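You operate a simulated robot arm through the tools that you are given. There is no shell and no other tool. Be economical: measure what you need, move in short steps, check, and stop when the job is done.

You run a simulated robot arm. Do the job below in one go: nothing can be reset, and whatever is moved stays where it is left.

Task
Switch the kettle on at the wall, boil it with the lid shut, then switch it off there.

It is judged by the outcome, as a careful person would: the job done as asked, and still so three seconds after it is handed in. It fails if anything else is knocked over, pushed out of place, dropped, spilled or broken. Lids that push on must go on centred and level and be pressed home; caps that screw on are set level and turned clockwise until they are tight.

Robot
A 6-joint arm with a two-finger parallel gripper on a trunk, on a base that drives. Base frame: it is fixed to the floor where the robot stands at the start and does not move with it; the origin is under the middle of the robot, x ahead of it, y to its left, z up; the surface under the hand at the start is at about z = 0.91. Lengths are in m, angles in degrees, forces in N, time in s.
With the tool pointing down near the work surface it reaches from about 0.4 to 0.86 m from the robot's upright axis, wherever it stands. Its first joint turns from -115.0 to 115.0 degrees. Places, roughly: kettle lid [0.6, 0.3, 1.2]; kettle socket switch [1, 0, 1.1]; kettle switch [0.6, 0.4, 0.9]; toaster socket switch [1, 0, 1.1]. Payload 4.2 kg.
Tool frame: the origin (TCP) lies between the finger pads and is the grasp point; the fingertips stand 0.023 m ahead of it; z points along the fingers, y is the line along which they close. The gripper opens to 0.094 m. The fingers are 0.038 m wide and 0.01 m thick; the gripper's body (0.054 by 0.096 m) begins 0.039 m behind the TCP.
Orientation is that of the tool frame in the base frame, as [roll, pitch, yaw] about the fixed x, y, z axes, in that order (R = Rz(yaw) Ry(pitch) Rx(roll)). With the fingers straight down and closing along the base's y, the tool's x points along the base's -x, its y along +y and its z along -z.

Tools
- The arm moves only by the tool drive_tool. Its argument "series" is a list that holds one entry, the list of rows, each a list of 7 numbers: the shift along the tool's x, y, z in mm, then the turn, a rotation vector about the tool's x, y, z in degrees, then the closure in counts, from 0 (fully open) to 255 (shut). In form: [[[dx, dy, dz, ax, ay, az, claw], ...]]. A call has 1 to 20 rows; each row shifts and turns the commanded pose from where the row before left it, along the tool's axes as they then stand. A row lasts 0.2 s, in which the tool goes at most 0.05 m and 8.6 degrees; a call with a longer step from one row to the next is refused whole, and so is a gripper value outside its range. Where a pose cannot be reached the arm comes as near as it can. A force on the tool above 90 N (or 10 N above the force at the start of the call, whichever is more), or a blocked arm, ends the call early, and 0.2 s more pass. Each finger travels about 0.108 m/s and halts on what it meets, pressing with about 38 N; the grip force reading is that of the motor and also rises with nothing between the fingers. The clock runs only during rows and for 0.2 s after the last one: add rows that do not move to give the fingers time. It gives the time, the measured TCP pose, the force on the tool (base axes), the opening and the grip force at its end, in the units of the frame above (readings bear some noise), with the torque about the TCP (base axes, N m) and any sound that the robot's microphone picked up, and new pictures: "pictures" is both (left out), scene, wrist or none.
- Cameras (640 x 400 px; columns grow to the right, rows downward): "scene" is now at [0.2307, 0.2044, 1.5608]; the picture's right is [0.34, -0.94, -0.01], its down [-0.66, -0.23, -0.72] and it looks along [0.67, 0.25, -0.69] (base axes); focal length 294 px, centre (320, 200). "wrist" rides on the gripper at [0.087, 0.016, -0.074] in the tool frame; the picture's right is [-0.18, 0.98, 0.00], its down [-0.58, -0.11, -0.81] and it looks along [-0.79, -0.15, 0.59] (tool axes); focal length 243 px, centre (320, 200). There is no depth. A picture from a camera that has moved, and an enlarged one, comes with that camera's place and axes in the base frame and with its lens.
- lift_body(by): slides the trunk up (or, below 0, down) by that many m; the arm and the scene camera ride with it, the base frame stays. It gives what a move gives, with no picture.
- drive_base(legs): drives the robot by 1 to 6 legs, each [ahead, turn to the left] in m and degrees, along the robot's own axes; the way and the turn of a leg run together, so that a leg with both is an arc; at most 1.5 m and 180 degrees a leg. The arm and the cameras ride along, it lands a little off, and it stops where it bumps. It gives what a move gives, and a new picture of the scene camera.
- turn_head(pan, tilt): turns the head with the scene camera to pan (to the left, within 80 degrees either way) and tilt (down, from -29 to 69), counted from straight ahead of the robot. It gives what a move gives, and a new picture of the scene camera.
- enlarge(camera, box): a new picture of the part [left, top, right, bottom] of that camera's present view, enlarged. The clock stands still meanwhile.
- finish_job(): hands the job in; it is judged then, once.

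Work in short steps. Places have to be worked out from the pictures, the camera data and where the tool is seen: move nearer, look again, correct. Check each grasp and each placing, and mend what went wrong. You have 120 turns and 260 pictures in all, those below and enlarged ones among them. Open the gripper and draw the arm clear of the work before you hand the job in, unless the task says otherwise; then end with one line.

The tools are called after "Emit:" by a JSON object that holds its "op" and its "data". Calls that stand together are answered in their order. drive_tool: Moves the arm, as the interface text tells. Its arguments: {"type":"object","properties":{"series":{"type":"array","items":{"type":"array","items":{"type":"array","items":{"type":"number"}}}},"pictures":{"type":"string","enum":["both","scene","wrist","none"]}},"required":["series"]} The other tools are called the same way: lift_body (by) slides the trunk up or down; drive_base (legs) drives the base; turn_head (pan, tilt) turns the head that bears the scene camera; enlarge (camera, box) takes an enlarged picture of a part of a camera's view; finish_job () hands the job in.

At the start:

```text
time_s: 0.0
tcp_pos: [0.3962, 0.3061, 1.3491]
orientation: [179.8, -0.1, 180.0]
wrist_force: [-0.2, 0.1, 0.3]
wrist_torque: [0.01, -0.01, 0.01]
gripper_width: 0.0939
grasp_force: 0.0
trunk travel left (down, up): [-0.925, 0.065]
robot x, y, heading: [-0.0008, -0.0, -0.0]
head pan, tilt: [19.8, 44.2]
```

scene: 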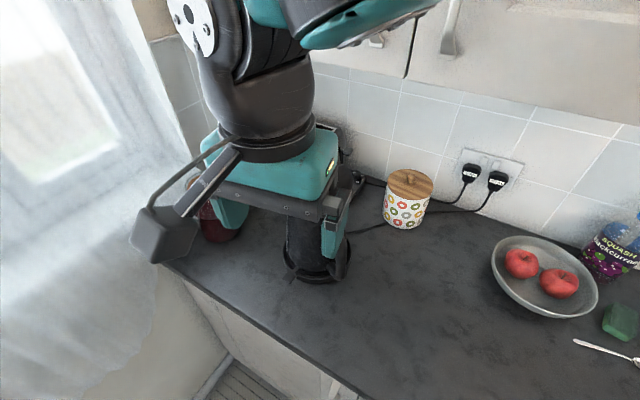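
wrist: 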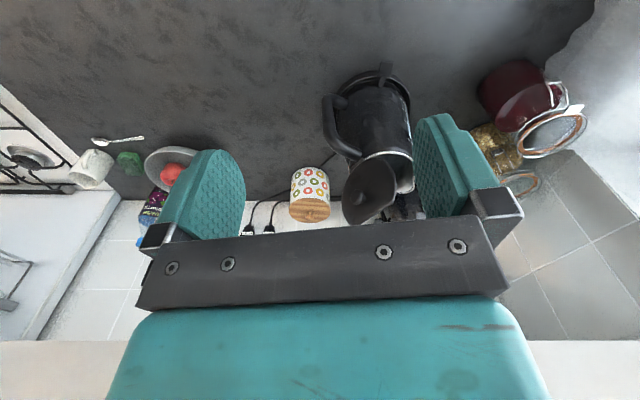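

The wrist view shows the kettle with its lid standing open, and the sockets are on the back wall. I'll enlarge both to see the details.

Emit:
{"op": "enlarge", "data": {"camera": "wrist", "box": [220, 40, 460, 240]}}

Emit:
{"op": "enlarge", "data": {"camera": "scene", "box": [340, 100, 560, 240]}}

```text
2.00 times, centred on (340, 140) of wrist
camera zoom: at [0.3096, 0.3233, 1.4242], right [0.18, 0.98, 0.0], down [0.58, -0.11, 0.81], along [0.79, -0.15, -0.59], focal length 485 px, centre (280, 320)
```

zoom: 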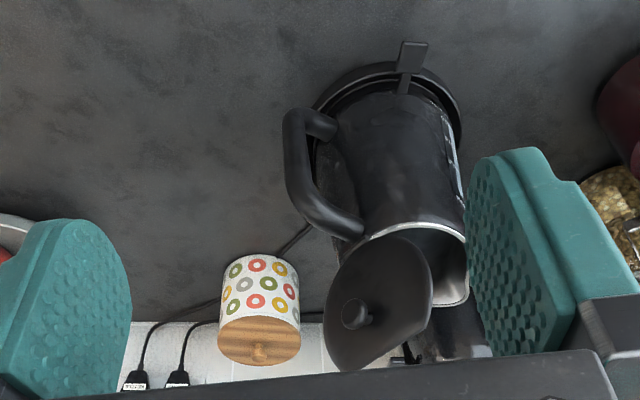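

```text
2.86 times, centred on (450, 170) of scene
camera zoom: at [0.2307, 0.2044, 1.5608], right [0.34, -0.94, -0.01], down [-0.66, -0.23, -0.72], along [0.67, 0.25, -0.69], focal length 840 px, centre (-51, 286)
```

zoom: 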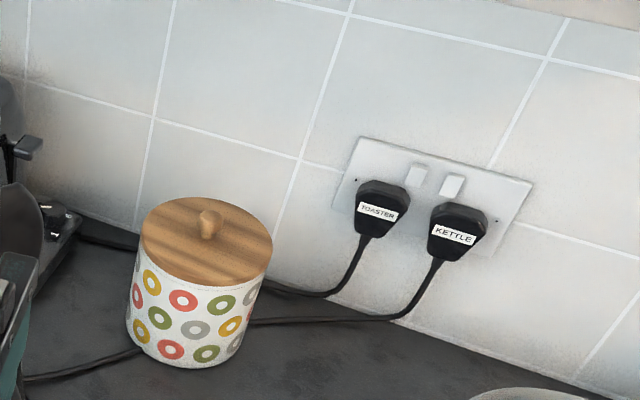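

The kettle's lid is up, with the handle toward -y. The arm hides it from the scene camera, so I'll shift the arm right (-y), which is clear at this height.

Emit:
{"op": "drive_tool", "data": {"series": [[[0, -40, 0, 0, 0, 0, 0], [0, -40, 0, 0, 0, 0, 0], [0, -40, 0, 0, 0, 0, 0], [0, -40, 0, 0, 0, 0, 0], [0, -40, 0, 0, 0, 0, 0], [0, -40, 0, 0, 0, 0, 0], [0, -40, 0, 0, 0, 0, 0], [0, -40, 0, 0, 0, 0, 0], [0, -40, 0, 0, 0, 0, 0], [0, -40, 0, 0, 0, 0, 0]]]}}

Emit:
{"op": "turn_head", "data": {"pan": 30, "tilt": 40}}

```text
time_s: 2.2
tcp_pos: [0.4177, -0.0726, 1.3319]
orientation: [-179.5, -0.2, -179.9]
wrist_force: [0.0, 0.2, -0.4]
wrist_torque: [-0.05, -0.03, -0.02]
gripper_width: 0.0941
grasp_force: 0.1
out of reach, approached as far as the arm can: row 8, 9, 10
trunk travel left (down, up): [-0.925, 0.065]
robot x, y, heading: [-0.0029, 0.0008, 0.1]
head pan, tilt: [19.8, 44.2]
camera scene: at [0.2306, 0.2045, 1.5608], right [0.34, -0.94, -0.01], down [-0.66, -0.23, -0.72], along [0.67, 0.25, -0.69], focal length 294 px, centre (320, 200)
camera wrist: at [0.3316, -0.0545, 1.4067], right [0.18, 0.98, -0.01], down [0.58, -0.1, 0.81], along [0.79, -0.15, -0.59], focal length 243 px, centre (320, 200)
```

scene: 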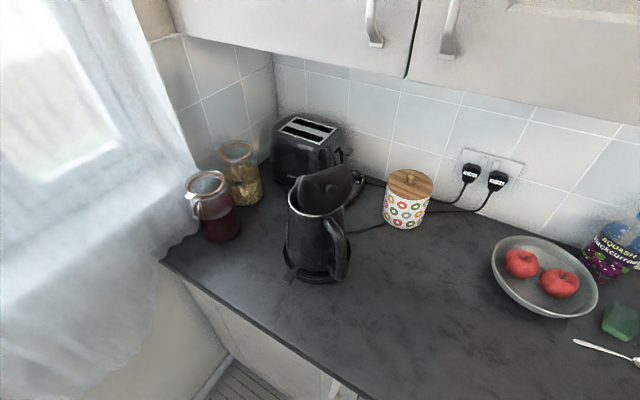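
wrist: 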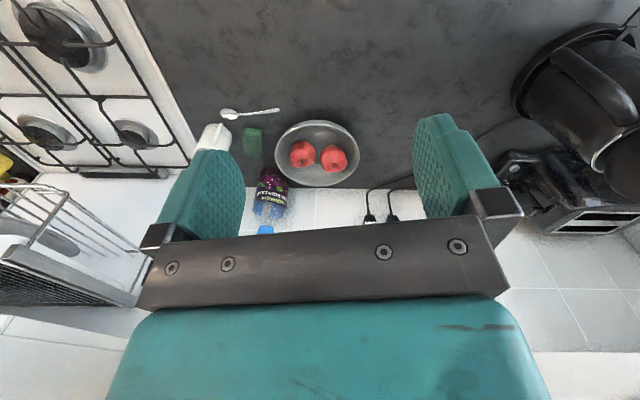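

```text
time_s: 2.9
tcp_pos: [0.4195, -0.0711, 1.3324]
orientation: [-179.4, -0.2, 180.0]
wrist_force: [-0.5, 0.4, -0.1]
wrist_torque: [0.01, 0.0, 0.03]
gripper_width: 0.0941
grasp_force: 0.0
trunk travel left (down, up): [-0.925, 0.065]
robot x, y, heading: [-0.0008, 0.0002, -0.1]
head pan, tilt: [30.0, 40.0]
camera scene: at [0.2272, 0.2189, 1.567], right [0.5, -0.87, -0.01], down [-0.56, -0.31, -0.77], along [0.66, 0.39, -0.64], focal length 294 px, centre (320, 200)
```

scene: 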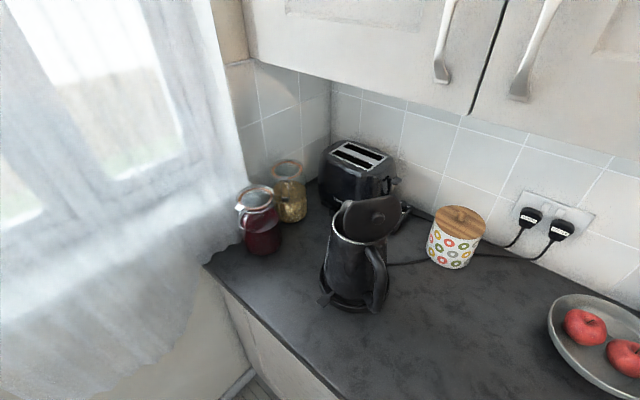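

Emit:
{"op": "enlarge", "data": {"camera": "scene", "box": [280, 160, 440, 330]}}

Emit:
{"op": "enlarge", "data": {"camera": "scene", "box": [480, 170, 620, 270]}}

```text
2.35 times, centred on (360, 245) of scene
camera zoom: at [0.2272, 0.2189, 1.567], right [0.5, -0.87, -0.01], down [-0.56, -0.31, -0.77], along [0.66, 0.39, -0.64], focal length 692 px, centre (226, 94)
```

zoom: 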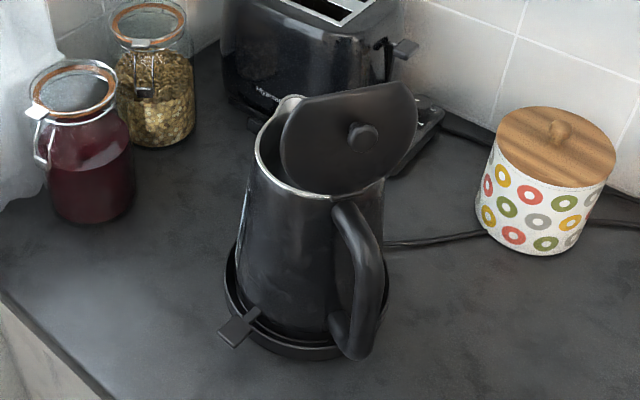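

```text
4.00 times, centred on (550, 220) of scene
camera zoom: at [0.2272, 0.2189, 1.567], right [0.5, -0.87, -0.01], down [-0.56, -0.31, -0.77], along [0.66, 0.39, -0.64], focal length 1176 px, centre (-600, 120)
```

zoom: 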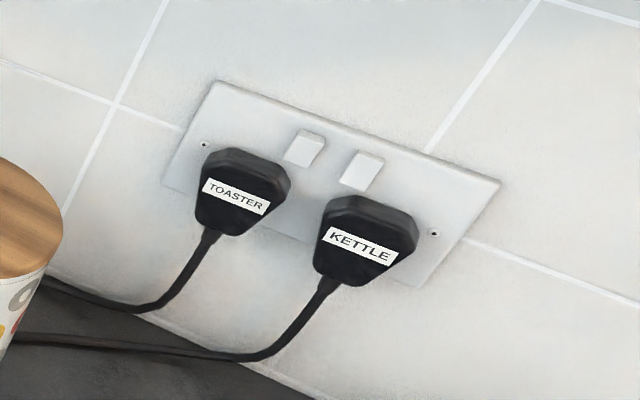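

The lid is hinged at the handle side: kettle axis about (0.645, 0.368), rim z≈1.13, lid standing up with its knob facing the handle. I'll bring the closed gripper to the handle side of the lid, above it first.

Emit:
{"op": "drive_tool", "data": {"series": [[[-20, 30, 0, 0, 0, 0, 255], [-20, 30, 0, 0, 0, 0, 255], [-20, 30, 0, 0, 0, 0, 255], [-20, 30, 0, 0, 0, 0, 255], [-20, 30, 0, 0, 0, 0, 255], [-20, 30, 0, 0, 0, 0, 255], [-20, 30, 0, 0, 0, 0, 255], [-20, 30, 0, 0, 0, 0, 255], [-20, 30, 0, 0, 0, 0, 255], [0, 0, 0, 0, 0, 0, 255]]]}}

```text
time_s: 5.1
tcp_pos: [0.5991, 0.1995, 1.3283]
orientation: [-179.5, -0.1, 180.0]
wrist_force: [0.3, 0.6, -1.1]
wrist_torque: [-0.02, 0.01, 0.0]
gripper_width: 0.0
grasp_force: 38.0
trunk travel left (down, up): [-0.925, 0.065]
robot x, y, heading: [0.0003, -0.0009, 0.0]
head pan, tilt: [30.0, 40.0]
camera scene: at [0.2273, 0.2192, 1.567], right [0.5, -0.87, -0.01], down [-0.56, -0.31, -0.77], along [0.66, 0.39, -0.64], focal length 294 px, centre (320, 200)
camera wrist: at [0.5125, 0.2179, 1.4025], right [0.18, 0.98, -0.01], down [0.58, -0.1, 0.81], along [0.79, -0.15, -0.59], focal length 243 px, centre (320, 200)
```

scene: 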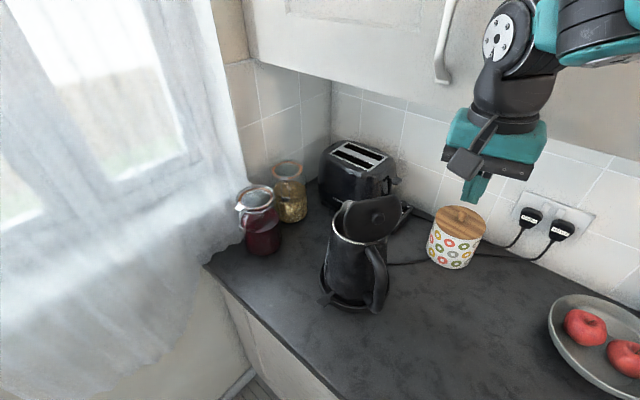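
wrist: 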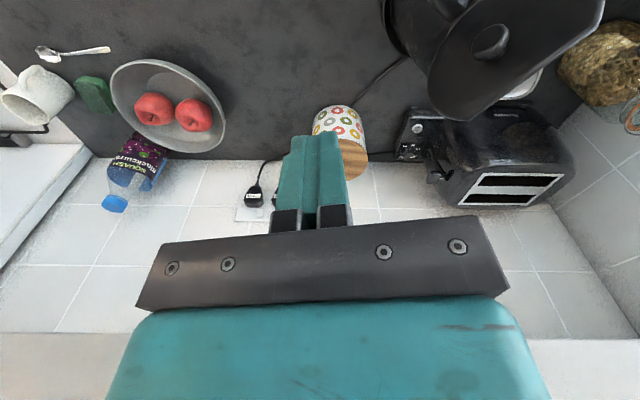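

Both views place the lid knob at about (0.61, 0.325, 1.20) and the lid top at z≈1.245, facing roughly (-0.55, -0.83). I'll yaw the tool to face the lid and lower it behind the lid top.

Emit:
{"op": "drive_tool", "data": {"series": [[[0, 0, 0, 0, 0, 8.5, 255], [0, 0, 0, 0, 0, 8.5, 255], [0, 0, 0, 0, 0, 8.5, 255], [0, 0, 0, 0, 0, 8.5, 255], [28, 25, 0, 0, 0, 0, 255], [28, 25, 0, 0, 0, 0, 255], [0, 0, 28, 0, 0, 0, 255], [0, 0, 28, 0, 0, 0, 255], [0, 0, 28, 0, 0, 0, 255]]]}}

Emit:
{"op": "enlarge", "data": {"camera": "scene", "box": [280, 120, 440, 290]}}

```text
time_s: 7.1
tcp_pos: [0.5798, 0.2728, 1.2443]
orientation: [-179.6, 0.2, 145.9]
wrist_force: [-0.1, -0.2, 0.1]
wrist_torque: [-0.02, -0.02, 0.0]
gripper_width: 0.0004
grasp_force: 38.0
trunk travel left (down, up): [-0.925, 0.065]
robot x, y, heading: [-0.0023, -0.0001, -0.2]
head pan, tilt: [30.0, 40.0]
camera scene: at [0.227, 0.219, 1.5671], right [0.5, -0.87, -0.01], down [-0.56, -0.31, -0.77], along [0.66, 0.39, -0.64], focal length 294 px, centre (320, 200)
camera wrist: at [0.5172, 0.3355, 1.318], right [0.7, 0.71, -0.01], down [0.42, -0.41, 0.81], along [0.57, -0.57, -0.59], focal length 243 px, centre (320, 200)
```

scene: 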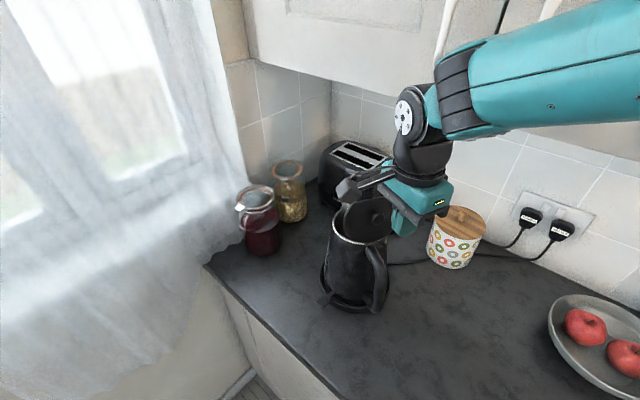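
wrist: 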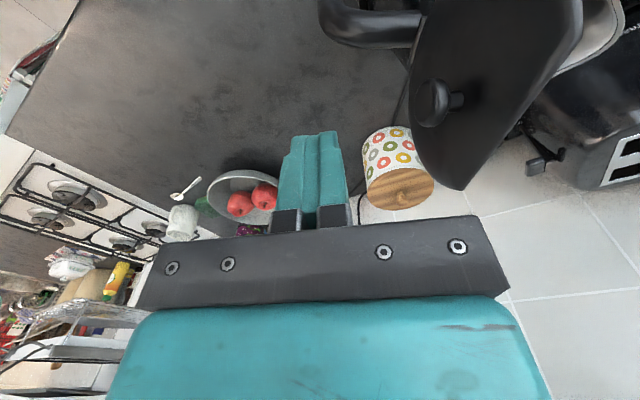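

```text
2.35 times, centred on (360, 205) of scene
camera zoom: at [0.227, 0.219, 1.5671], right [0.5, -0.87, -0.01], down [-0.56, -0.31, -0.77], along [0.66, 0.39, -0.64], focal length 692 px, centre (226, 188)
```

zoom: 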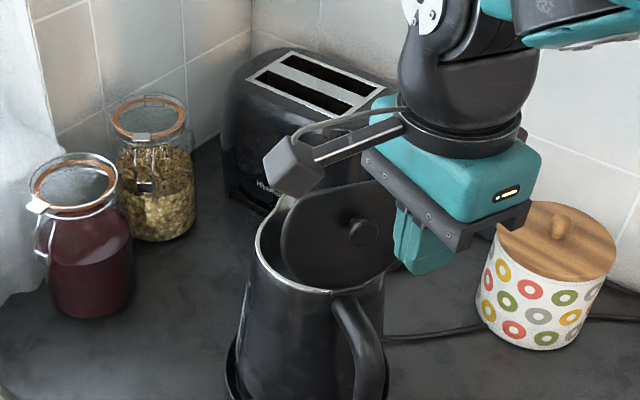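

The wrist view confirms the lid top at about (0.627, 0.32, 1.245) and the knob below the fingertips' level. I'll push along tool +y over the knob, in small steps.

Emit:
{"op": "drive_tool", "data": {"series": [[[-8, 15, 0, 0, 0, 0, 255], [0, 15, 0, 0, 0, 0, 255], [0, 15, 0, 0, 0, 0, 255], [0, 12, 0, 0, 0, 0, 255], [0, 12, 0, 0, 0, 0, 255], [0, 12, 0, 0, 0, 0, 255], [0, 12, 0, 0, 0, 0, 255]]]}}

Emit:
{"op": "enlarge", "data": {"camera": "scene", "box": [280, 120, 440, 290]}}

```text
time_s: 8.7
tcp_pos: [0.637, 0.3432, 1.2433]
orientation: [-179.6, 0.2, 146.0]
wrist_force: [0.5, -0.1, 0.9]
wrist_torque: [0.02, -0.02, 0.02]
gripper_width: 0.0
grasp_force: 38.0
trunk travel left (down, up): [-0.925, 0.065]
robot x, y, heading: [-0.001, -0.0014, 0.0]
head pan, tilt: [30.0, 40.0]
camera scene: at [0.2271, 0.219, 1.5671], right [0.5, -0.87, -0.01], down [-0.56, -0.31, -0.77], along [0.66, 0.39, -0.64], focal length 294 px, centre (320, 200)
camera wrist: at [0.5746, 0.4064, 1.3171], right [0.7, 0.71, -0.01], down [0.42, -0.41, 0.81], along [0.57, -0.57, -0.59], focal length 243 px, centre (320, 200)
```

scene: 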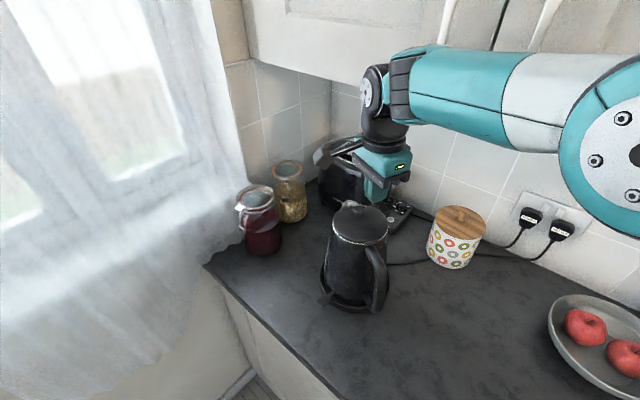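
wrist: 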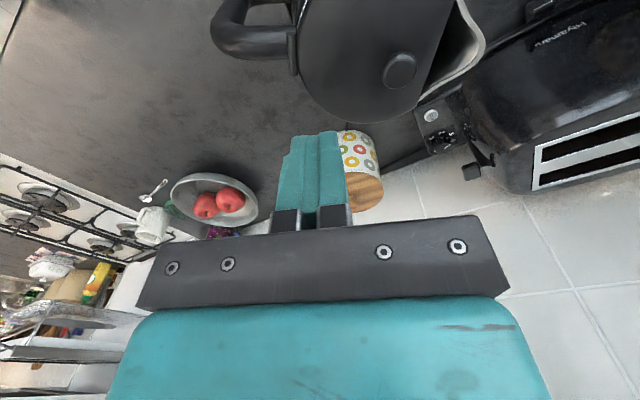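

```text
2.35 times, centred on (360, 205) of scene
camera zoom: at [0.2271, 0.219, 1.5671], right [0.5, -0.87, -0.01], down [-0.56, -0.31, -0.77], along [0.66, 0.39, -0.64], focal length 692 px, centre (226, 188)
```

zoom: 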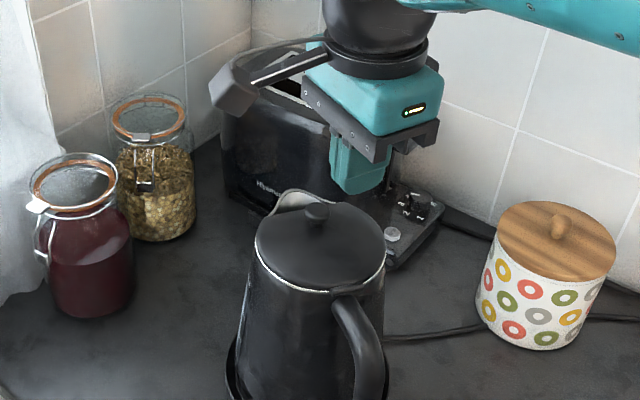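

The lid dropped shut; the knob triangulates to (0.671, 0.387, 1.145). I'll move above the knob and descend to check that it is home with a gentle press.

Emit:
{"op": "drive_tool", "data": {"series": [[[-3, 29, 0, 0, 0, 0, 255], [0, 29, 0, 0, 0, 0, 255], [0, 0, 25, 0, 0, 0, 255], [0, 0, 25, 0, 0, 0, 255], [0, 0, 12, 0, 0, 0, 255], [0, 0, 0, 0, 0, 0, 255]]]}}

Emit:
{"op": "enlarge", "data": {"camera": "scene", "box": [280, 150, 440, 320]}}

```text
time_s: 10.1
tcp_pos: [0.664, 0.3786, 1.1809]
orientation: [-179.5, 0.0, 146.1]
wrist_force: [-0.1, -0.2, -0.6]
wrist_torque: [0.02, 0.01, 0.03]
gripper_width: 0.0002
grasp_force: 38.0
out of reach, approached as far as the arm can: row 2
trunk travel left (down, up): [-0.925, 0.065]
robot x, y, heading: [-0.0009, -0.0002, -0.0]
head pan, tilt: [30.0, 40.0]
camera scene: at [0.2272, 0.2192, 1.567], right [0.5, -0.87, -0.01], down [-0.56, -0.31, -0.77], along [0.66, 0.39, -0.64], focal length 294 px, centre (320, 200)
camera wrist: at [0.6016, 0.4407, 1.254], right [0.7, 0.71, -0.01], down [0.42, -0.41, 0.81], along [0.57, -0.57, -0.59], focal length 243 px, centre (320, 200)
```

scene: 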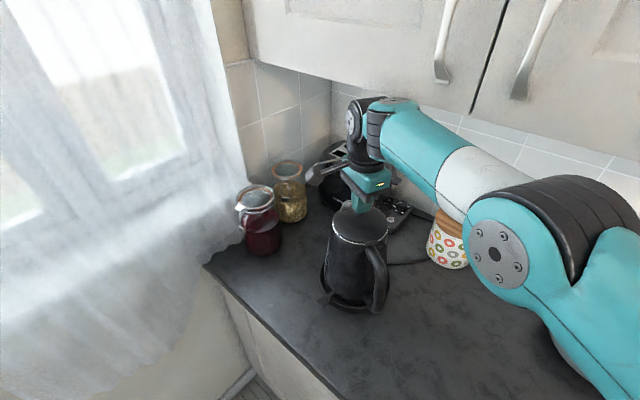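
wrist: 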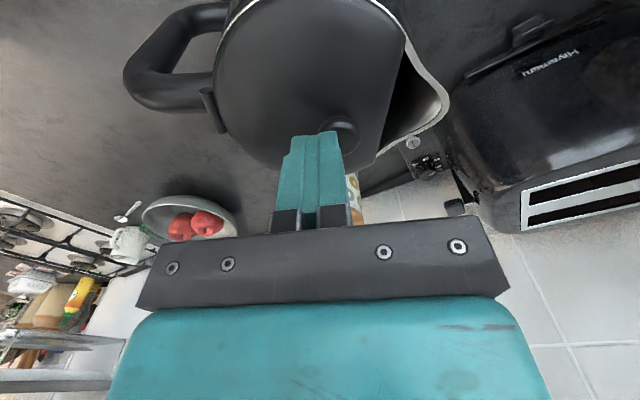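

```text
2.35 times, centred on (360, 235) of scene
camera zoom: at [0.2272, 0.2192, 1.567], right [0.5, -0.87, -0.01], down [-0.56, -0.31, -0.77], along [0.66, 0.39, -0.64], focal length 692 px, centre (226, 118)
```

zoom: 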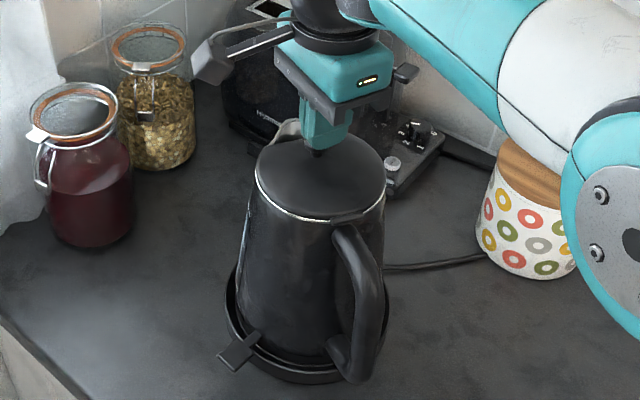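

Fingertips are ~10 mm above the knob edge. I'll press in small increments, watching the force.

Emit:
{"op": "drive_tool", "data": {"series": [[[0, 5, 4, 0, 0, 0, 255], [0, 0, 4, 0, 0, 0, 255], [0, 0, 3, 0, 0, 0, 255], [0, 0, 0, 0, 0, 0, 255]]], "pictures": "wrist"}}

```text
time_s: 11.1
tcp_pos: [0.6665, 0.3806, 1.1746]
orientation: [179.9, 0.2, 146.0]
wrist_force: [5.2, -0.5, 32.6]
wrist_torque: [0.1, -0.26, 0.01]
gripper_width: 0.0001
grasp_force: 38.7
trunk travel left (down, up): [-0.925, 0.065]
robot x, y, heading: [0.0003, -0.0008, -0.0]
head pan, tilt: [30.0, 40.0]
camera wrist: at [0.603, 0.4434, 1.2482], right [0.7, 0.71, 0.0], down [0.42, -0.42, 0.81], along [0.58, -0.57, -0.59], focal length 243 px, centre (320, 200)
```

wrist: 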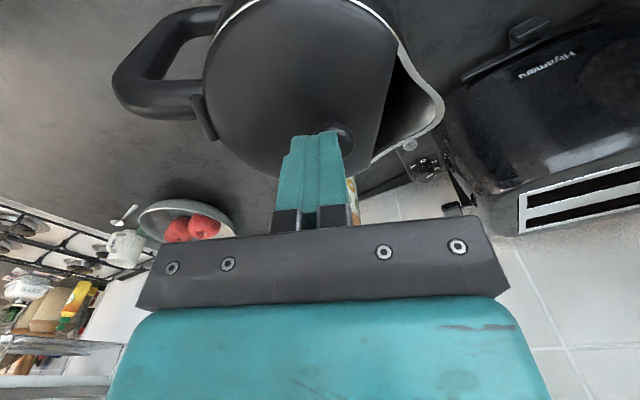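

The lid took a 33 N press with no further travel, so it is home and flush. I'll raise the tool, turn back to neutral yaw and retract to the open space in front of the sockets.

Emit:
{"op": "drive_tool", "data": {"series": [[[0, 0, -30, 0, 0, 0, 255], [0, 0, -40, 0, 0, 0, 255], [0, 0, -40, 0, 0, 0, 255], [0, 0, -20, 0, 0, -8.5, 255], [0, 0, 0, 0, 0, -8.5, 255], [0, 0, 0, 0, 0, -8.5, 255], [0, 0, 0, 0, 0, -8.5, 255], [20, -38, 0, 0, 0, 0, 255], [20, -38, 0, 0, 0, 0, 255], [20, -38, 0, 0, 0, 0, 255], [20, -38, 0, 0, 0, 0, 255], [20, -38, 0, 0, 0, 0, 255], [20, -38, 0, 0, 0, 0, 255], [20, -38, 0, 0, 0, 0, 255], [20, -38, 0, 0, 0, 0, 255], [20, -38, 0, 0, 0, 0, 255], [10, -38, 0, 0, 0, 0, 255]]]}}

Emit:
{"op": "turn_head", "data": {"pan": 0, "tilt": 30}}

```text
time_s: 14.7
tcp_pos: [0.5984, 0.291, 1.4019]
orientation: [-177.4, -4.1, -175.3]
wrist_force: [1.1, -0.6, -0.1]
wrist_torque: [0.03, 0.04, 0.01]
gripper_width: 0.0001
grasp_force: 37.6
out of reach, approached as far as the arm can: row 3, 4, 9, 10, 11, 12, 13, 14, 15, 16, 17
trunk travel left (down, up): [-0.925, 0.065]
robot x, y, heading: [-0.001, -0.0016, 0.8]
head pan, tilt: [30.0, 40.0]
stopped in row 17: the arm was blocked; the commanded pose is now the measured one
camera scene: at [0.2259, 0.2869, 1.5636], right [0.51, -0.86, 0.02], down [-0.55, -0.35, -0.76], along [0.66, 0.37, -0.66], focal length 294 px, centre (320, 200)
camera wrist: at [0.5163, 0.3044, 1.4814], right [0.1, 0.99, -0.06], down [0.64, -0.02, 0.77], along [0.76, -0.11, -0.64], focal length 243 px, centre (320, 200)
```

scene: 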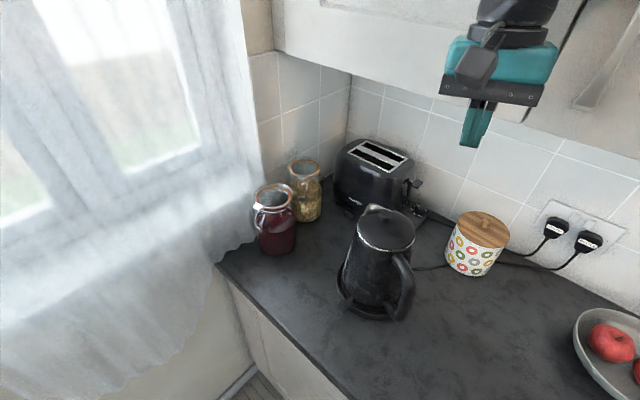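
wrist: 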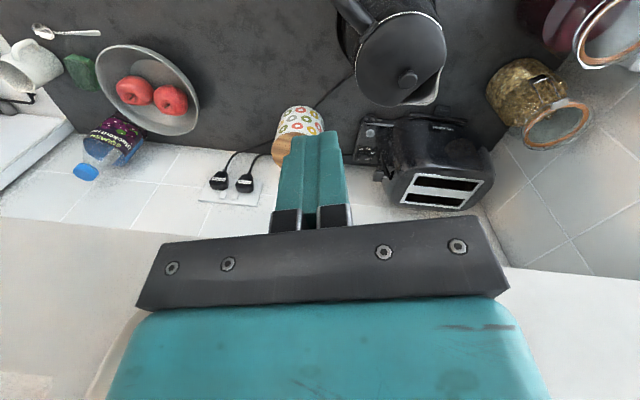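

```text
time_s: 15.7
tcp_pos: [0.6003, 0.2896, 1.4022]
orientation: [-177.3, -3.9, -175.5]
wrist_force: [-0.2, -0.1, -0.6]
wrist_torque: [0.02, 0.0, -0.03]
gripper_width: 0.0
grasp_force: 38.1
trunk travel left (down, up): [-0.925, 0.065]
robot x, y, heading: [-0.0004, 0.0017, 0.5]
head pan, tilt: [0.0, 30.0]
camera scene: at [0.2434, 0.2466, 1.5781], right [0.01, -1.0, 0.03], down [-0.5, -0.03, -0.86], along [0.87, 0.0, -0.5], focal length 294 px, centre (320, 200)
```

scene: 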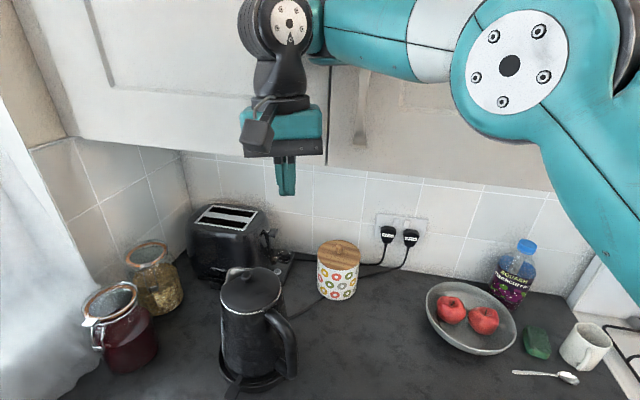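

The arm rode up to z=1.40 and got blocked, probably against the wall cabinet, and the robot is leaning slightly. I'll go down and back gently toward the robot.

Emit:
{"op": "drive_tool", "data": {"series": [[[0, 0, 15, 0, 0, 0, 255], [10, 0, 15, 0, 0, 0, 255], [15, 0, 15, 0, 0, 0, 255], [15, 0, 15, 0, 0, 0, 255], [20, 0, 10, 0, 0, 0, 255]]]}}

```text
time_s: 16.9
tcp_pos: [0.577, 0.2953, 1.4023]
orientation: [-179.7, -1.7, -172.0]
wrist_force: [-0.4, 0.4, -0.6]
wrist_torque: [0.04, -0.03, 0.02]
gripper_width: 0.0002
grasp_force: 38.3
out of reach, approached as far as the arm can: row 1, 2, 3, 4, 5
trunk travel left (down, up): [-0.925, 0.065]
robot x, y, heading: [0.0026, 0.0, 0.6]
head pan, tilt: [0.0, 30.0]
camera scene: at [0.2377, 0.2063, 1.5828], right [0.01, -1.0, 0.0], down [-0.5, -0.01, -0.87], along [0.87, 0.01, -0.5], focal length 294 px, centre (320, 200)
camera wrist: at [0.4906, 0.3011, 1.4793], right [0.05, 1.0, -0.01], down [0.61, -0.02, 0.79], along [0.79, -0.04, -0.61], focal length 243 px, centre (320, 200)
```

scene: 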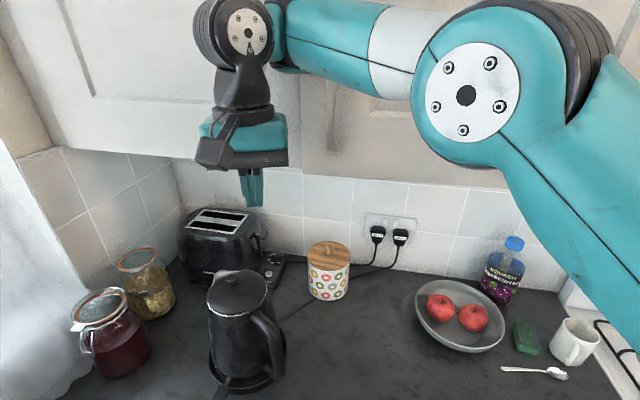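
wrist: 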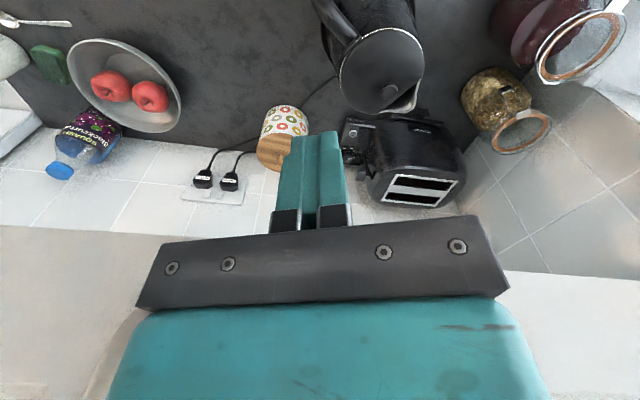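

The lean has gone, but the arm is still near a limit at this height. I'll try stepping toward the front right, away from the kettle.

Emit:
{"op": "drive_tool", "data": {"series": [[[15, -25, 0, 0, 0, -4, 255], [15, -25, 0, 0, 0, -4, 255], [15, -25, 0, 0, 0, 0, 255], [15, -25, 0, 0, 0, 0, 255]]], "pictures": "scene"}}

```text
time_s: 17.9
tcp_pos: [0.5799, 0.2, 1.4361]
orientation: [-179.7, -3.8, -163.5]
wrist_force: [1.3, 0.7, 0.3]
wrist_torque: [-0.02, 0.14, 0.01]
gripper_width: 0.0001
grasp_force: 38.2
out of reach, approached as far as the arm can: row 1, 2, 3, 4
trunk travel left (down, up): [-0.925, 0.065]
robot x, y, heading: [0.0029, -0.0002, 0.1]
head pan, tilt: [0.0, 30.0]
camera scene: at [0.2456, 0.1576, 1.5857], right [0.0, -1.0, -0.03], down [-0.5, 0.02, -0.87], along [0.87, 0.01, -0.5], focal length 294 px, centre (320, 200)
```

scene: 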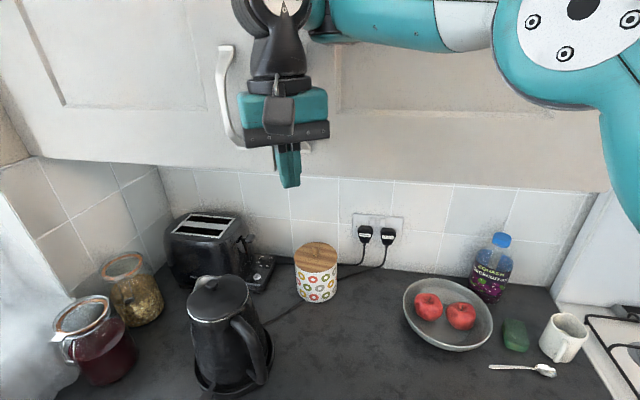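

Readings show the tool lagging the commanded pose, so I'm likely asking for too-near positions at this height. I'll command a point further out, about (0.60, 0.10, 1.33), that was easily reached before.

Emit:
{"op": "drive_tool", "data": {"series": [[[-30, -20, 0, 0, 0, 0, 255], [-30, -20, 0, 0, 0, -4, 255], [-30, -20, 0, 0, 0, -4, 255], [-20, -20, 0, 0, 0, -4, 255], [0, 0, 0, 0, 0, 0, 255]]], "pictures": "scene"}}

```text
time_s: 18.4
tcp_pos: [0.6078, 0.2353, 1.4297]
orientation: [179.6, -3.7, -158.7]
wrist_force: [10.1, 93.6, 21.7]
wrist_torque: [-9.41, 0.05, 3.74]
gripper_width: 0.0
grasp_force: 38.3
trunk travel left (down, up): [-0.925, 0.065]
robot x, y, heading: [-0.0017, 0.0018, 1.5]
head pan, tilt: [0.0, 30.0]
stopped in row 2: the force on the tool passed its limit at 118 N (the readings are from after the stop); the commanded pose is now the measured one
camera scene: at [0.2409, 0.1905, 1.5816], right [0.02, -1.0, -0.01], down [-0.5, 0.0, -0.87], along [0.87, 0.02, -0.5], focal length 294 px, centre (320, 200)
```

scene: 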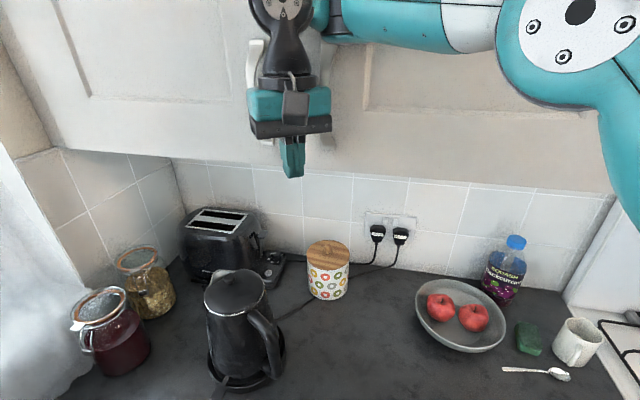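

The gripper body is pressed against the cabinet door handle on its right. I'll ease it back off toward the robot, slightly +y.

Emit:
{"op": "drive_tool", "data": {"series": [[[10, 12, 0, 0, 0, 0, 255], [15, 8, 0, 0, 0, 0, 255], [15, 6, 0, 0, 0, 0, 255]]]}}

```text
time_s: 19.2
tcp_pos: [0.5651, 0.2384, 1.4288]
orientation: [-179.5, -4.3, -160.5]
wrist_force: [-0.1, -0.2, -0.2]
wrist_torque: [0.03, 0.02, -0.01]
gripper_width: 0.0
grasp_force: 38.1
trunk travel left (down, up): [-0.925, 0.065]
robot x, y, heading: [-0.0028, 0.0019, 0.7]
head pan, tilt: [0.0, 30.0]
camera scene: at [0.2427, 0.1813, 1.5818], right [0.01, -1.0, -0.01], down [-0.5, 0.0, -0.87], along [0.87, 0.02, -0.5], focal length 294 px, centre (320, 200)
camera wrist: at [0.484, 0.2277, 1.5102], right [-0.16, 0.99, -0.02], down [0.64, 0.12, 0.76], along [0.75, 0.11, -0.65], focal length 243 px, centre (320, 200)
```

scene: 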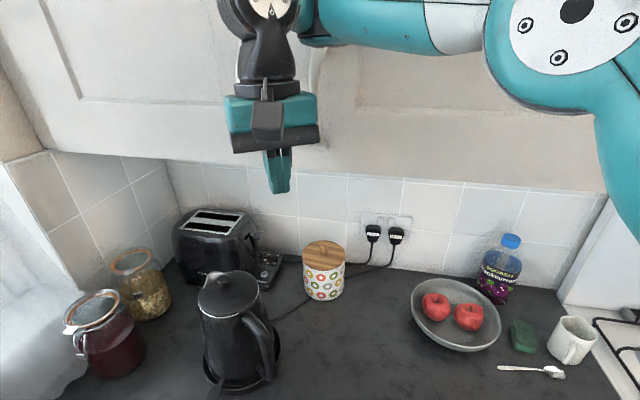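
wrist: 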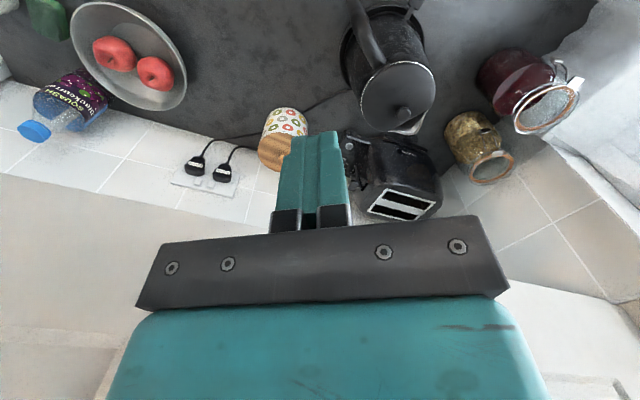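

Free of contact now. I'll continue back and down in modest steps, re-levelling yaw.

Emit:
{"op": "drive_tool", "data": {"series": [[[20, 8, 10, 0, 0, 3, 255], [20, 8, 15, 0, 0, 3, 255], [15, 0, 20, 0, 0, 3, 255], [0, 0, 20, 0, 0, -3, 255], [0, 0, 20, 0, 0, -3, 255]]], "pictures": "scene"}}

```text
time_s: 20.4
tcp_pos: [0.5429, 0.2811, 1.415]
orientation: [-179.5, -4.2, -163.3]
wrist_force: [1.0, -0.4, 0.9]
wrist_torque: [0.03, 0.01, 0.01]
gripper_width: 0.0
grasp_force: 37.6
out of reach, approached as far as the arm can: row 1, 2, 3, 4, 5
trunk travel left (down, up): [-0.925, 0.065]
robot x, y, heading: [-0.0009, 0.0024, 1.0]
head pan, tilt: [0.0, 30.0]
camera scene: at [0.242, 0.182, 1.5819], right [0.01, -1.0, -0.01], down [-0.5, 0.0, -0.87], along [0.87, 0.02, -0.5], focal length 294 px, centre (320, 200)
```

scene: 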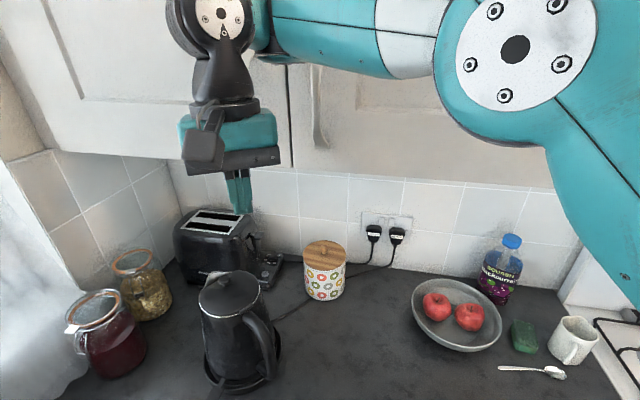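

The arm seems to have switched elbow branch at full stretch. Lowering the trunk 0.12 m will bring the arm clear below the cabinet and handles; the tips (now ~1.39) stay well above the kettle (1.16).

Emit:
{"op": "lift_body", "data": {"by": -0.12}}

Emit:
{"op": "drive_tool", "data": {"series": [[[0, -20, 0, 0, 0, 3, 255], [0, -25, 0, 0, 0, 3, 255], [0, -25, 0, 0, 0, 3, 255], [0, -25, 0, 0, 0, 3, 255], [0, -25, 0, 0, 0, 3, 255]]]}}

```text
time_s: 21.9
tcp_pos: [0.5427, 0.2817, 1.2945]
orientation: [-179.4, -4.1, -163.4]
wrist_force: [0.6, -0.2, -0.5]
wrist_torque: [0.01, -0.01, -0.01]
gripper_width: 0.0
grasp_force: 37.3
trunk travel left (down, up): [-0.805, 0.185]
robot x, y, heading: [0.0017, 0.0028, 0.7]
head pan, tilt: [0.0, 30.0]
```

```text
time_s: 23.1
tcp_pos: [0.5849, 0.1817, 1.3291]
orientation: [-178.4, -4.1, -178.4]
wrist_force: [-0.5, 0.6, -0.2]
wrist_torque: [-0.07, -0.03, 0.01]
gripper_width: 0.0
grasp_force: 38.5
out of reach, approached as far as the arm can: row 1, 2, 3, 4, 5
trunk travel left (down, up): [-0.805, 0.185]
robot x, y, heading: [-0.0025, 0.0006, 0.5]
head pan, tilt: [0.0, 30.0]
camera scene: at [0.2424, 0.1837, 1.4619], right [0.01, -1.0, -0.01], down [-0.5, 0.0, -0.87], along [0.87, 0.02, -0.5], focal length 294 px, centre (320, 200)
camera wrist: at [0.5041, 0.1999, 1.4091], right [0.15, 0.99, -0.04], down [0.64, -0.07, 0.77], along [0.75, -0.14, -0.64], focal length 243 px, centre (320, 200)
```

scene: 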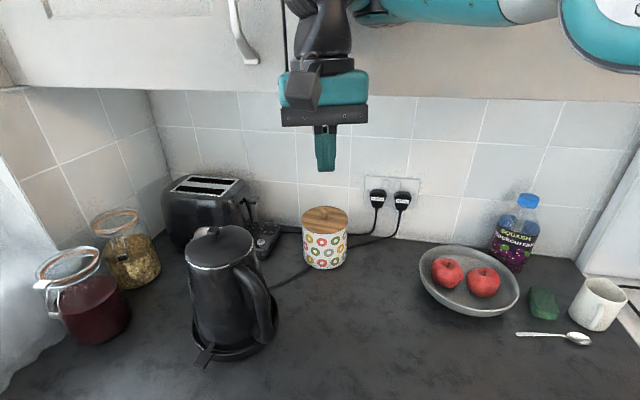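
wrist: 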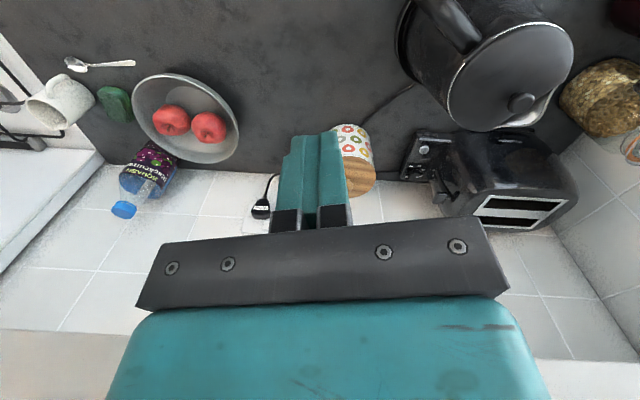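

The tool is clear again and moving freely. I'll lower the trunk another 0.12 m so the arm can reach under the cabinet, then move outward in front of the sockets while tilting the tool forward.

Emit:
{"op": "lift_body", "data": {"by": -0.12}}

Emit:
{"op": "drive_tool", "data": {"series": [[[-30, -20, 0, 0, 0, 0, 255], [-30, -20, 0, 0, -4, 0, 255], [-30, -20, 0, 0, -6, 0, 255], [-30, -20, 5, 0, -6, 0, 255], [-28, -20, 5, 0, -6, 0, 255]]]}}

```text
time_s: 24.6
tcp_pos: [0.5857, 0.1835, 1.2094]
orientation: [-178.2, -4.1, -178.4]
wrist_force: [0.6, 0.1, -0.6]
wrist_torque: [0.02, -0.03, 0.01]
gripper_width: 0.0001
grasp_force: 37.7
trunk travel left (down, up): [-0.685, 0.305]
robot x, y, heading: [0.0011, 0.0029, 1.0]
head pan, tilt: [0.0, 30.0]
```

```text
time_s: 25.7
tcp_pos: [0.6578, 0.1922, 1.2298]
orientation: [-178.4, 13.8, -168.1]
wrist_force: [-0.4, -0.4, -0.1]
wrist_torque: [0.0, 0.02, -0.03]
gripper_width: 0.0002
grasp_force: 37.7
out of reach, approached as far as the arm can: row 3, 4, 5
trunk travel left (down, up): [-0.685, 0.305]
robot x, y, heading: [-0.0255, 0.0029, 2.6]
head pan, tilt: [0.0, 30.0]
stopped in row 5: the arm was blocked; the commanded pose is now the measured one
camera scene: at [0.1588, 0.1623, 1.3687], right [0.05, -1.0, -0.03], down [-0.46, 0.01, -0.89], along [0.88, 0.05, -0.46], focal length 294 px, centre (320, 200)
camera wrist: at [0.5546, 0.1902, 1.281], right [-0.02, 1.0, 0.02], down [0.38, -0.01, 0.92], along [0.92, 0.03, -0.38], focal length 243 px, centre (320, 200)
```

scene: 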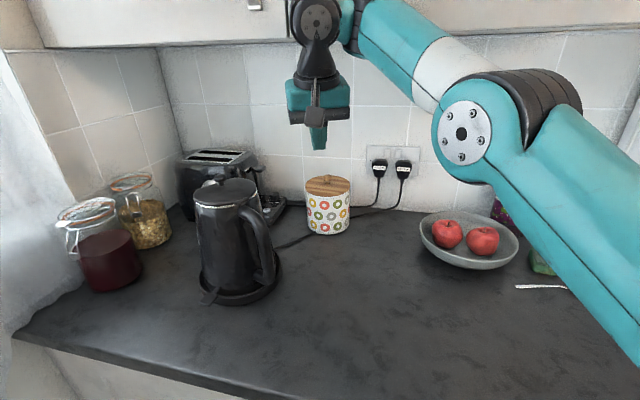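
wrist: 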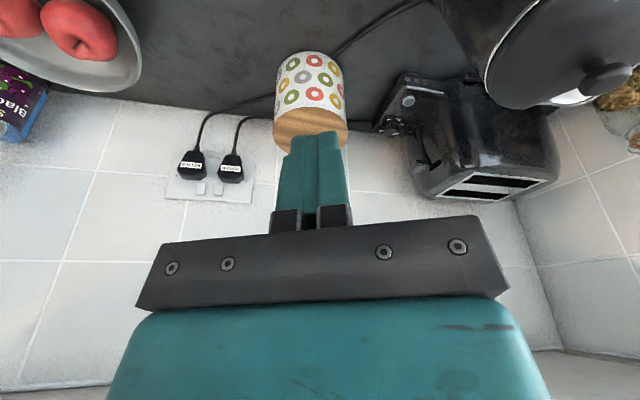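

The arm stalled, most likely the wrist meeting the cabinet front. I'll back away toward the robot and to the right, then tilt the tool further before going under.

Emit:
{"op": "drive_tool", "data": {"series": [[[25, -15, -6, 0, 0, 0, 255], [25, -20, -6, 0, 0, 4, 255], [25, -25, -6, 0, 0, 4, 255], [0, -25, 0, 0, 0, 4, 255], [0, -25, 0, 0, 0, 0, 255]]]}}

```text
time_s: 26.0
tcp_pos: [0.6736, 0.2278, 1.1833]
orientation: [-175.9, 12.6, -164.4]
wrist_force: [3.6, -2.8, -8.3]
wrist_torque: [0.11, 0.1, 0.11]
gripper_width: 0.0001
grasp_force: 38.0
out of reach, approached as far as the arm can: row 1
trunk travel left (down, up): [-0.685, 0.305]
robot x, y, heading: [-0.0221, -0.0013, 2.7]
head pan, tilt: [0.0, 30.0]
stopped in row 1: the arm was blocked; the commanded pose is now the measured one
camera scene: at [0.1726, 0.1721, 1.3596], right [0.04, -1.0, -0.02], down [-0.47, 0.0, -0.88], along [0.88, 0.05, -0.47], focal length 294 px, centre (320, 200)
camera wrist: at [0.5708, 0.222, 1.2357], right [-0.08, 1.0, -0.03], down [0.39, 0.06, 0.92], along [0.92, 0.06, -0.39], focal length 243 px, centre (320, 200)
```

scene: 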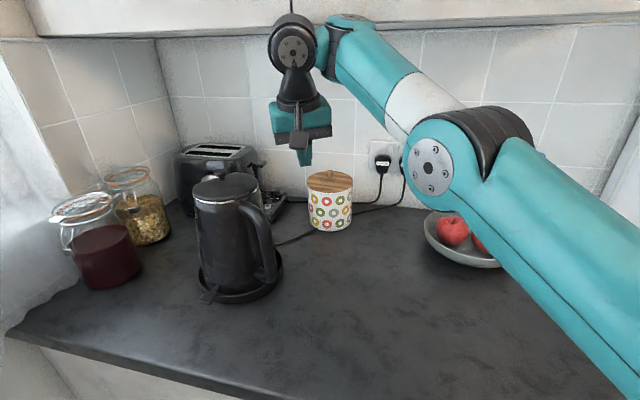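
wrist: 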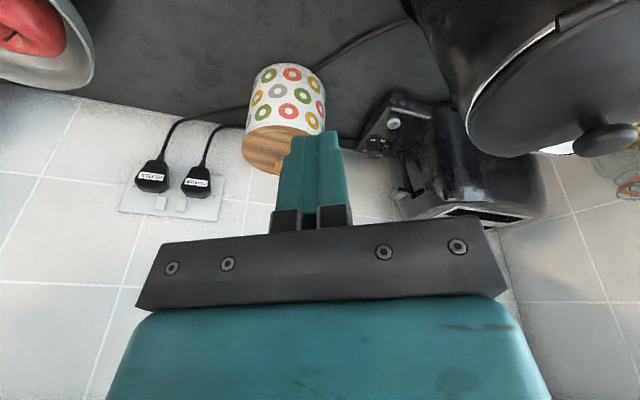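

The camera pose shows the robot tipping backward: with the trunk this low, the upper arm is probably bearing on the counter edge. I'll raise the trunk a little to relieve it.

Emit:
{"op": "lift_body", "data": {"by": 0.05}}

Emit:
{"op": "turn_head", "data": {"pan": -30, "tilt": 45}}

```text
time_s: 26.3
tcp_pos: [0.7304, 0.2563, 1.1145]
orientation: [-175.5, 7.5, -164.6]
wrist_force: [2.8, -1.2, -6.2]
wrist_torque: [0.04, 0.12, -0.02]
gripper_width: 0.0
grasp_force: 37.5
trunk travel left (down, up): [-0.688, 0.302]
robot x, y, heading: [-0.0264, 0.0006, 2.6]
head pan, tilt: [0.0, 30.0]
stopped: the arm was blocked; the commanded pose is now the measured one
```

```text
time_s: 27.3
tcp_pos: [0.7035, 0.2532, 1.1445]
orientation: [-175.5, 9.7, -164.4]
wrist_force: [0.6, -0.5, -0.3]
wrist_torque: [-0.03, 0.01, -0.01]
gripper_width: 0.0
grasp_force: 38.6
trunk travel left (down, up): [-0.688, 0.302]
robot x, y, heading: [-0.0229, 0.0018, 2.2]
head pan, tilt: [-30.0, 45.0]
camera scene: at [0.1936, 0.149, 1.3216], right [-0.46, -0.89, -0.01], down [-0.63, 0.33, -0.7], along [0.63, -0.32, -0.71], focal length 294 px, centre (320, 200)
```

scene: 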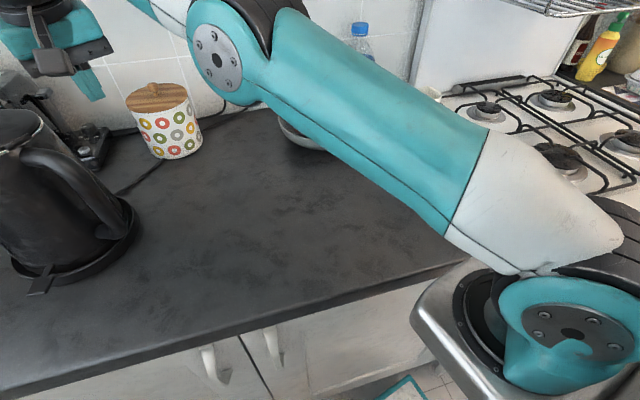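

The robot is level again. The wrist is likely under the cabinet's lower edge, so I'll draw the tool straight back toward the robot, slightly downward.

Emit:
{"op": "drive_tool", "data": {"series": [[[15, -2, 0, 0, 0, 0, 255], [20, -4, 0, 0, 0, 0, 255], [20, -4, 0, 0, 0, 0, 255], [20, -4, 0, 0, 0, 0, 255]]]}}

```text
time_s: 28.3
tcp_pos: [0.6747, 0.2451, 1.1499]
orientation: [-175.3, 9.6, -164.4]
wrist_force: [-0.6, -0.5, 0.4]
wrist_torque: [-0.03, 0.01, 0.01]
gripper_width: 0.0001
grasp_force: 38.4
out of reach, approached as far as the arm can: row 2, 3, 4
trunk travel left (down, up): [-0.688, 0.302]
robot x, y, heading: [-0.0226, -0.0021, 2.5]
head pan, tilt: [-30.0, 45.0]
camera scene: at [0.1935, 0.1489, 1.3215], right [-0.46, -0.89, -0.01], down [-0.63, 0.33, -0.7], along [0.63, -0.32, -0.71], focal length 294 px, centre (320, 200)
camera wrist: at [0.5746, 0.2415, 1.2078], right [-0.08, 1.0, -0.05], down [0.43, 0.08, 0.9], along [0.9, 0.05, -0.44], focal length 243 px, centre (320, 200)
```

scene: 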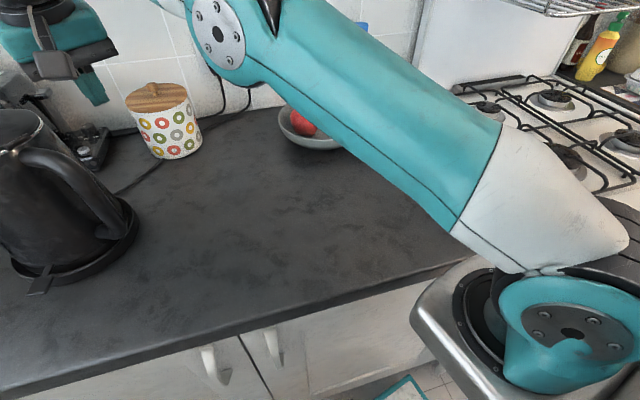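
wrist: 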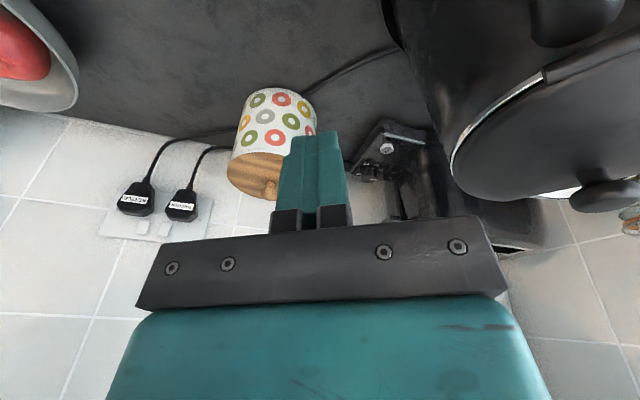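

The arm is in a folded elbow-low posture that can't come in. Plan: slide right (-y) away from the kettle, then back the base away from the counter and re-posture the arm in free space.

Emit:
{"op": "drive_tool", "data": {"series": [[[0, -20, 0, 0, 0, 3, 255], [0, -25, 0, 0, 0, 3, 255], [0, -25, 0, 0, 0, 3, 255], [0, -25, 0, 0, 0, 3, 255], [0, -25, 0, 0, 0, 3, 255]]]}}

```text
time_s: 29.5
tcp_pos: [0.7227, 0.1549, 1.1629]
orientation: [-177.3, 8.9, -178.9]
wrist_force: [0.0, -0.9, -0.1]
wrist_torque: [-0.01, 0.0, 0.0]
gripper_width: 0.0001
grasp_force: 38.1
out of reach, approached as far as the arm can: row 1, 2, 3, 4, 5
trunk travel left (down, up): [-0.688, 0.302]
robot x, y, heading: [-0.0245, -0.0017, 2.9]
head pan, tilt: [-30.0, 45.0]
camera scene: at [0.1944, 0.1542, 1.3191], right [-0.46, -0.89, -0.01], down [-0.63, 0.33, -0.7], along [0.63, -0.32, -0.71], focal length 294 px, centre (320, 200)
camera wrist: at [0.6251, 0.1734, 1.222], right [0.17, 0.99, -0.02], down [0.45, -0.06, 0.89], along [0.88, -0.16, -0.45], focal length 243 px, centre (320, 200)
```

scene: 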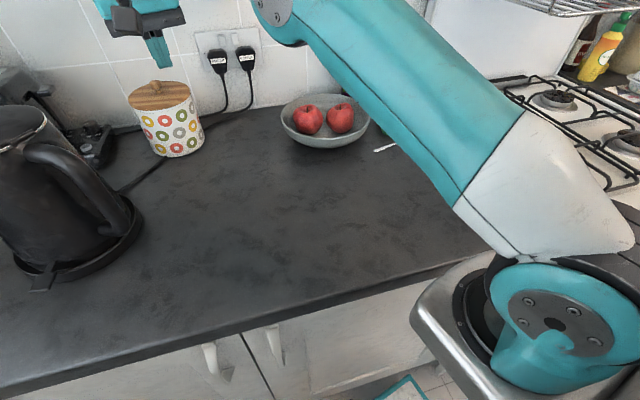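
wrist: 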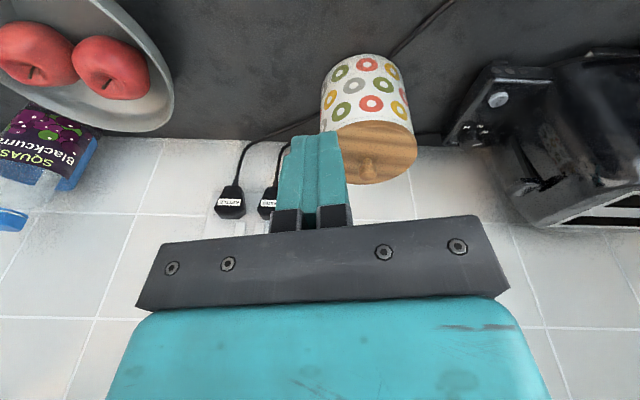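

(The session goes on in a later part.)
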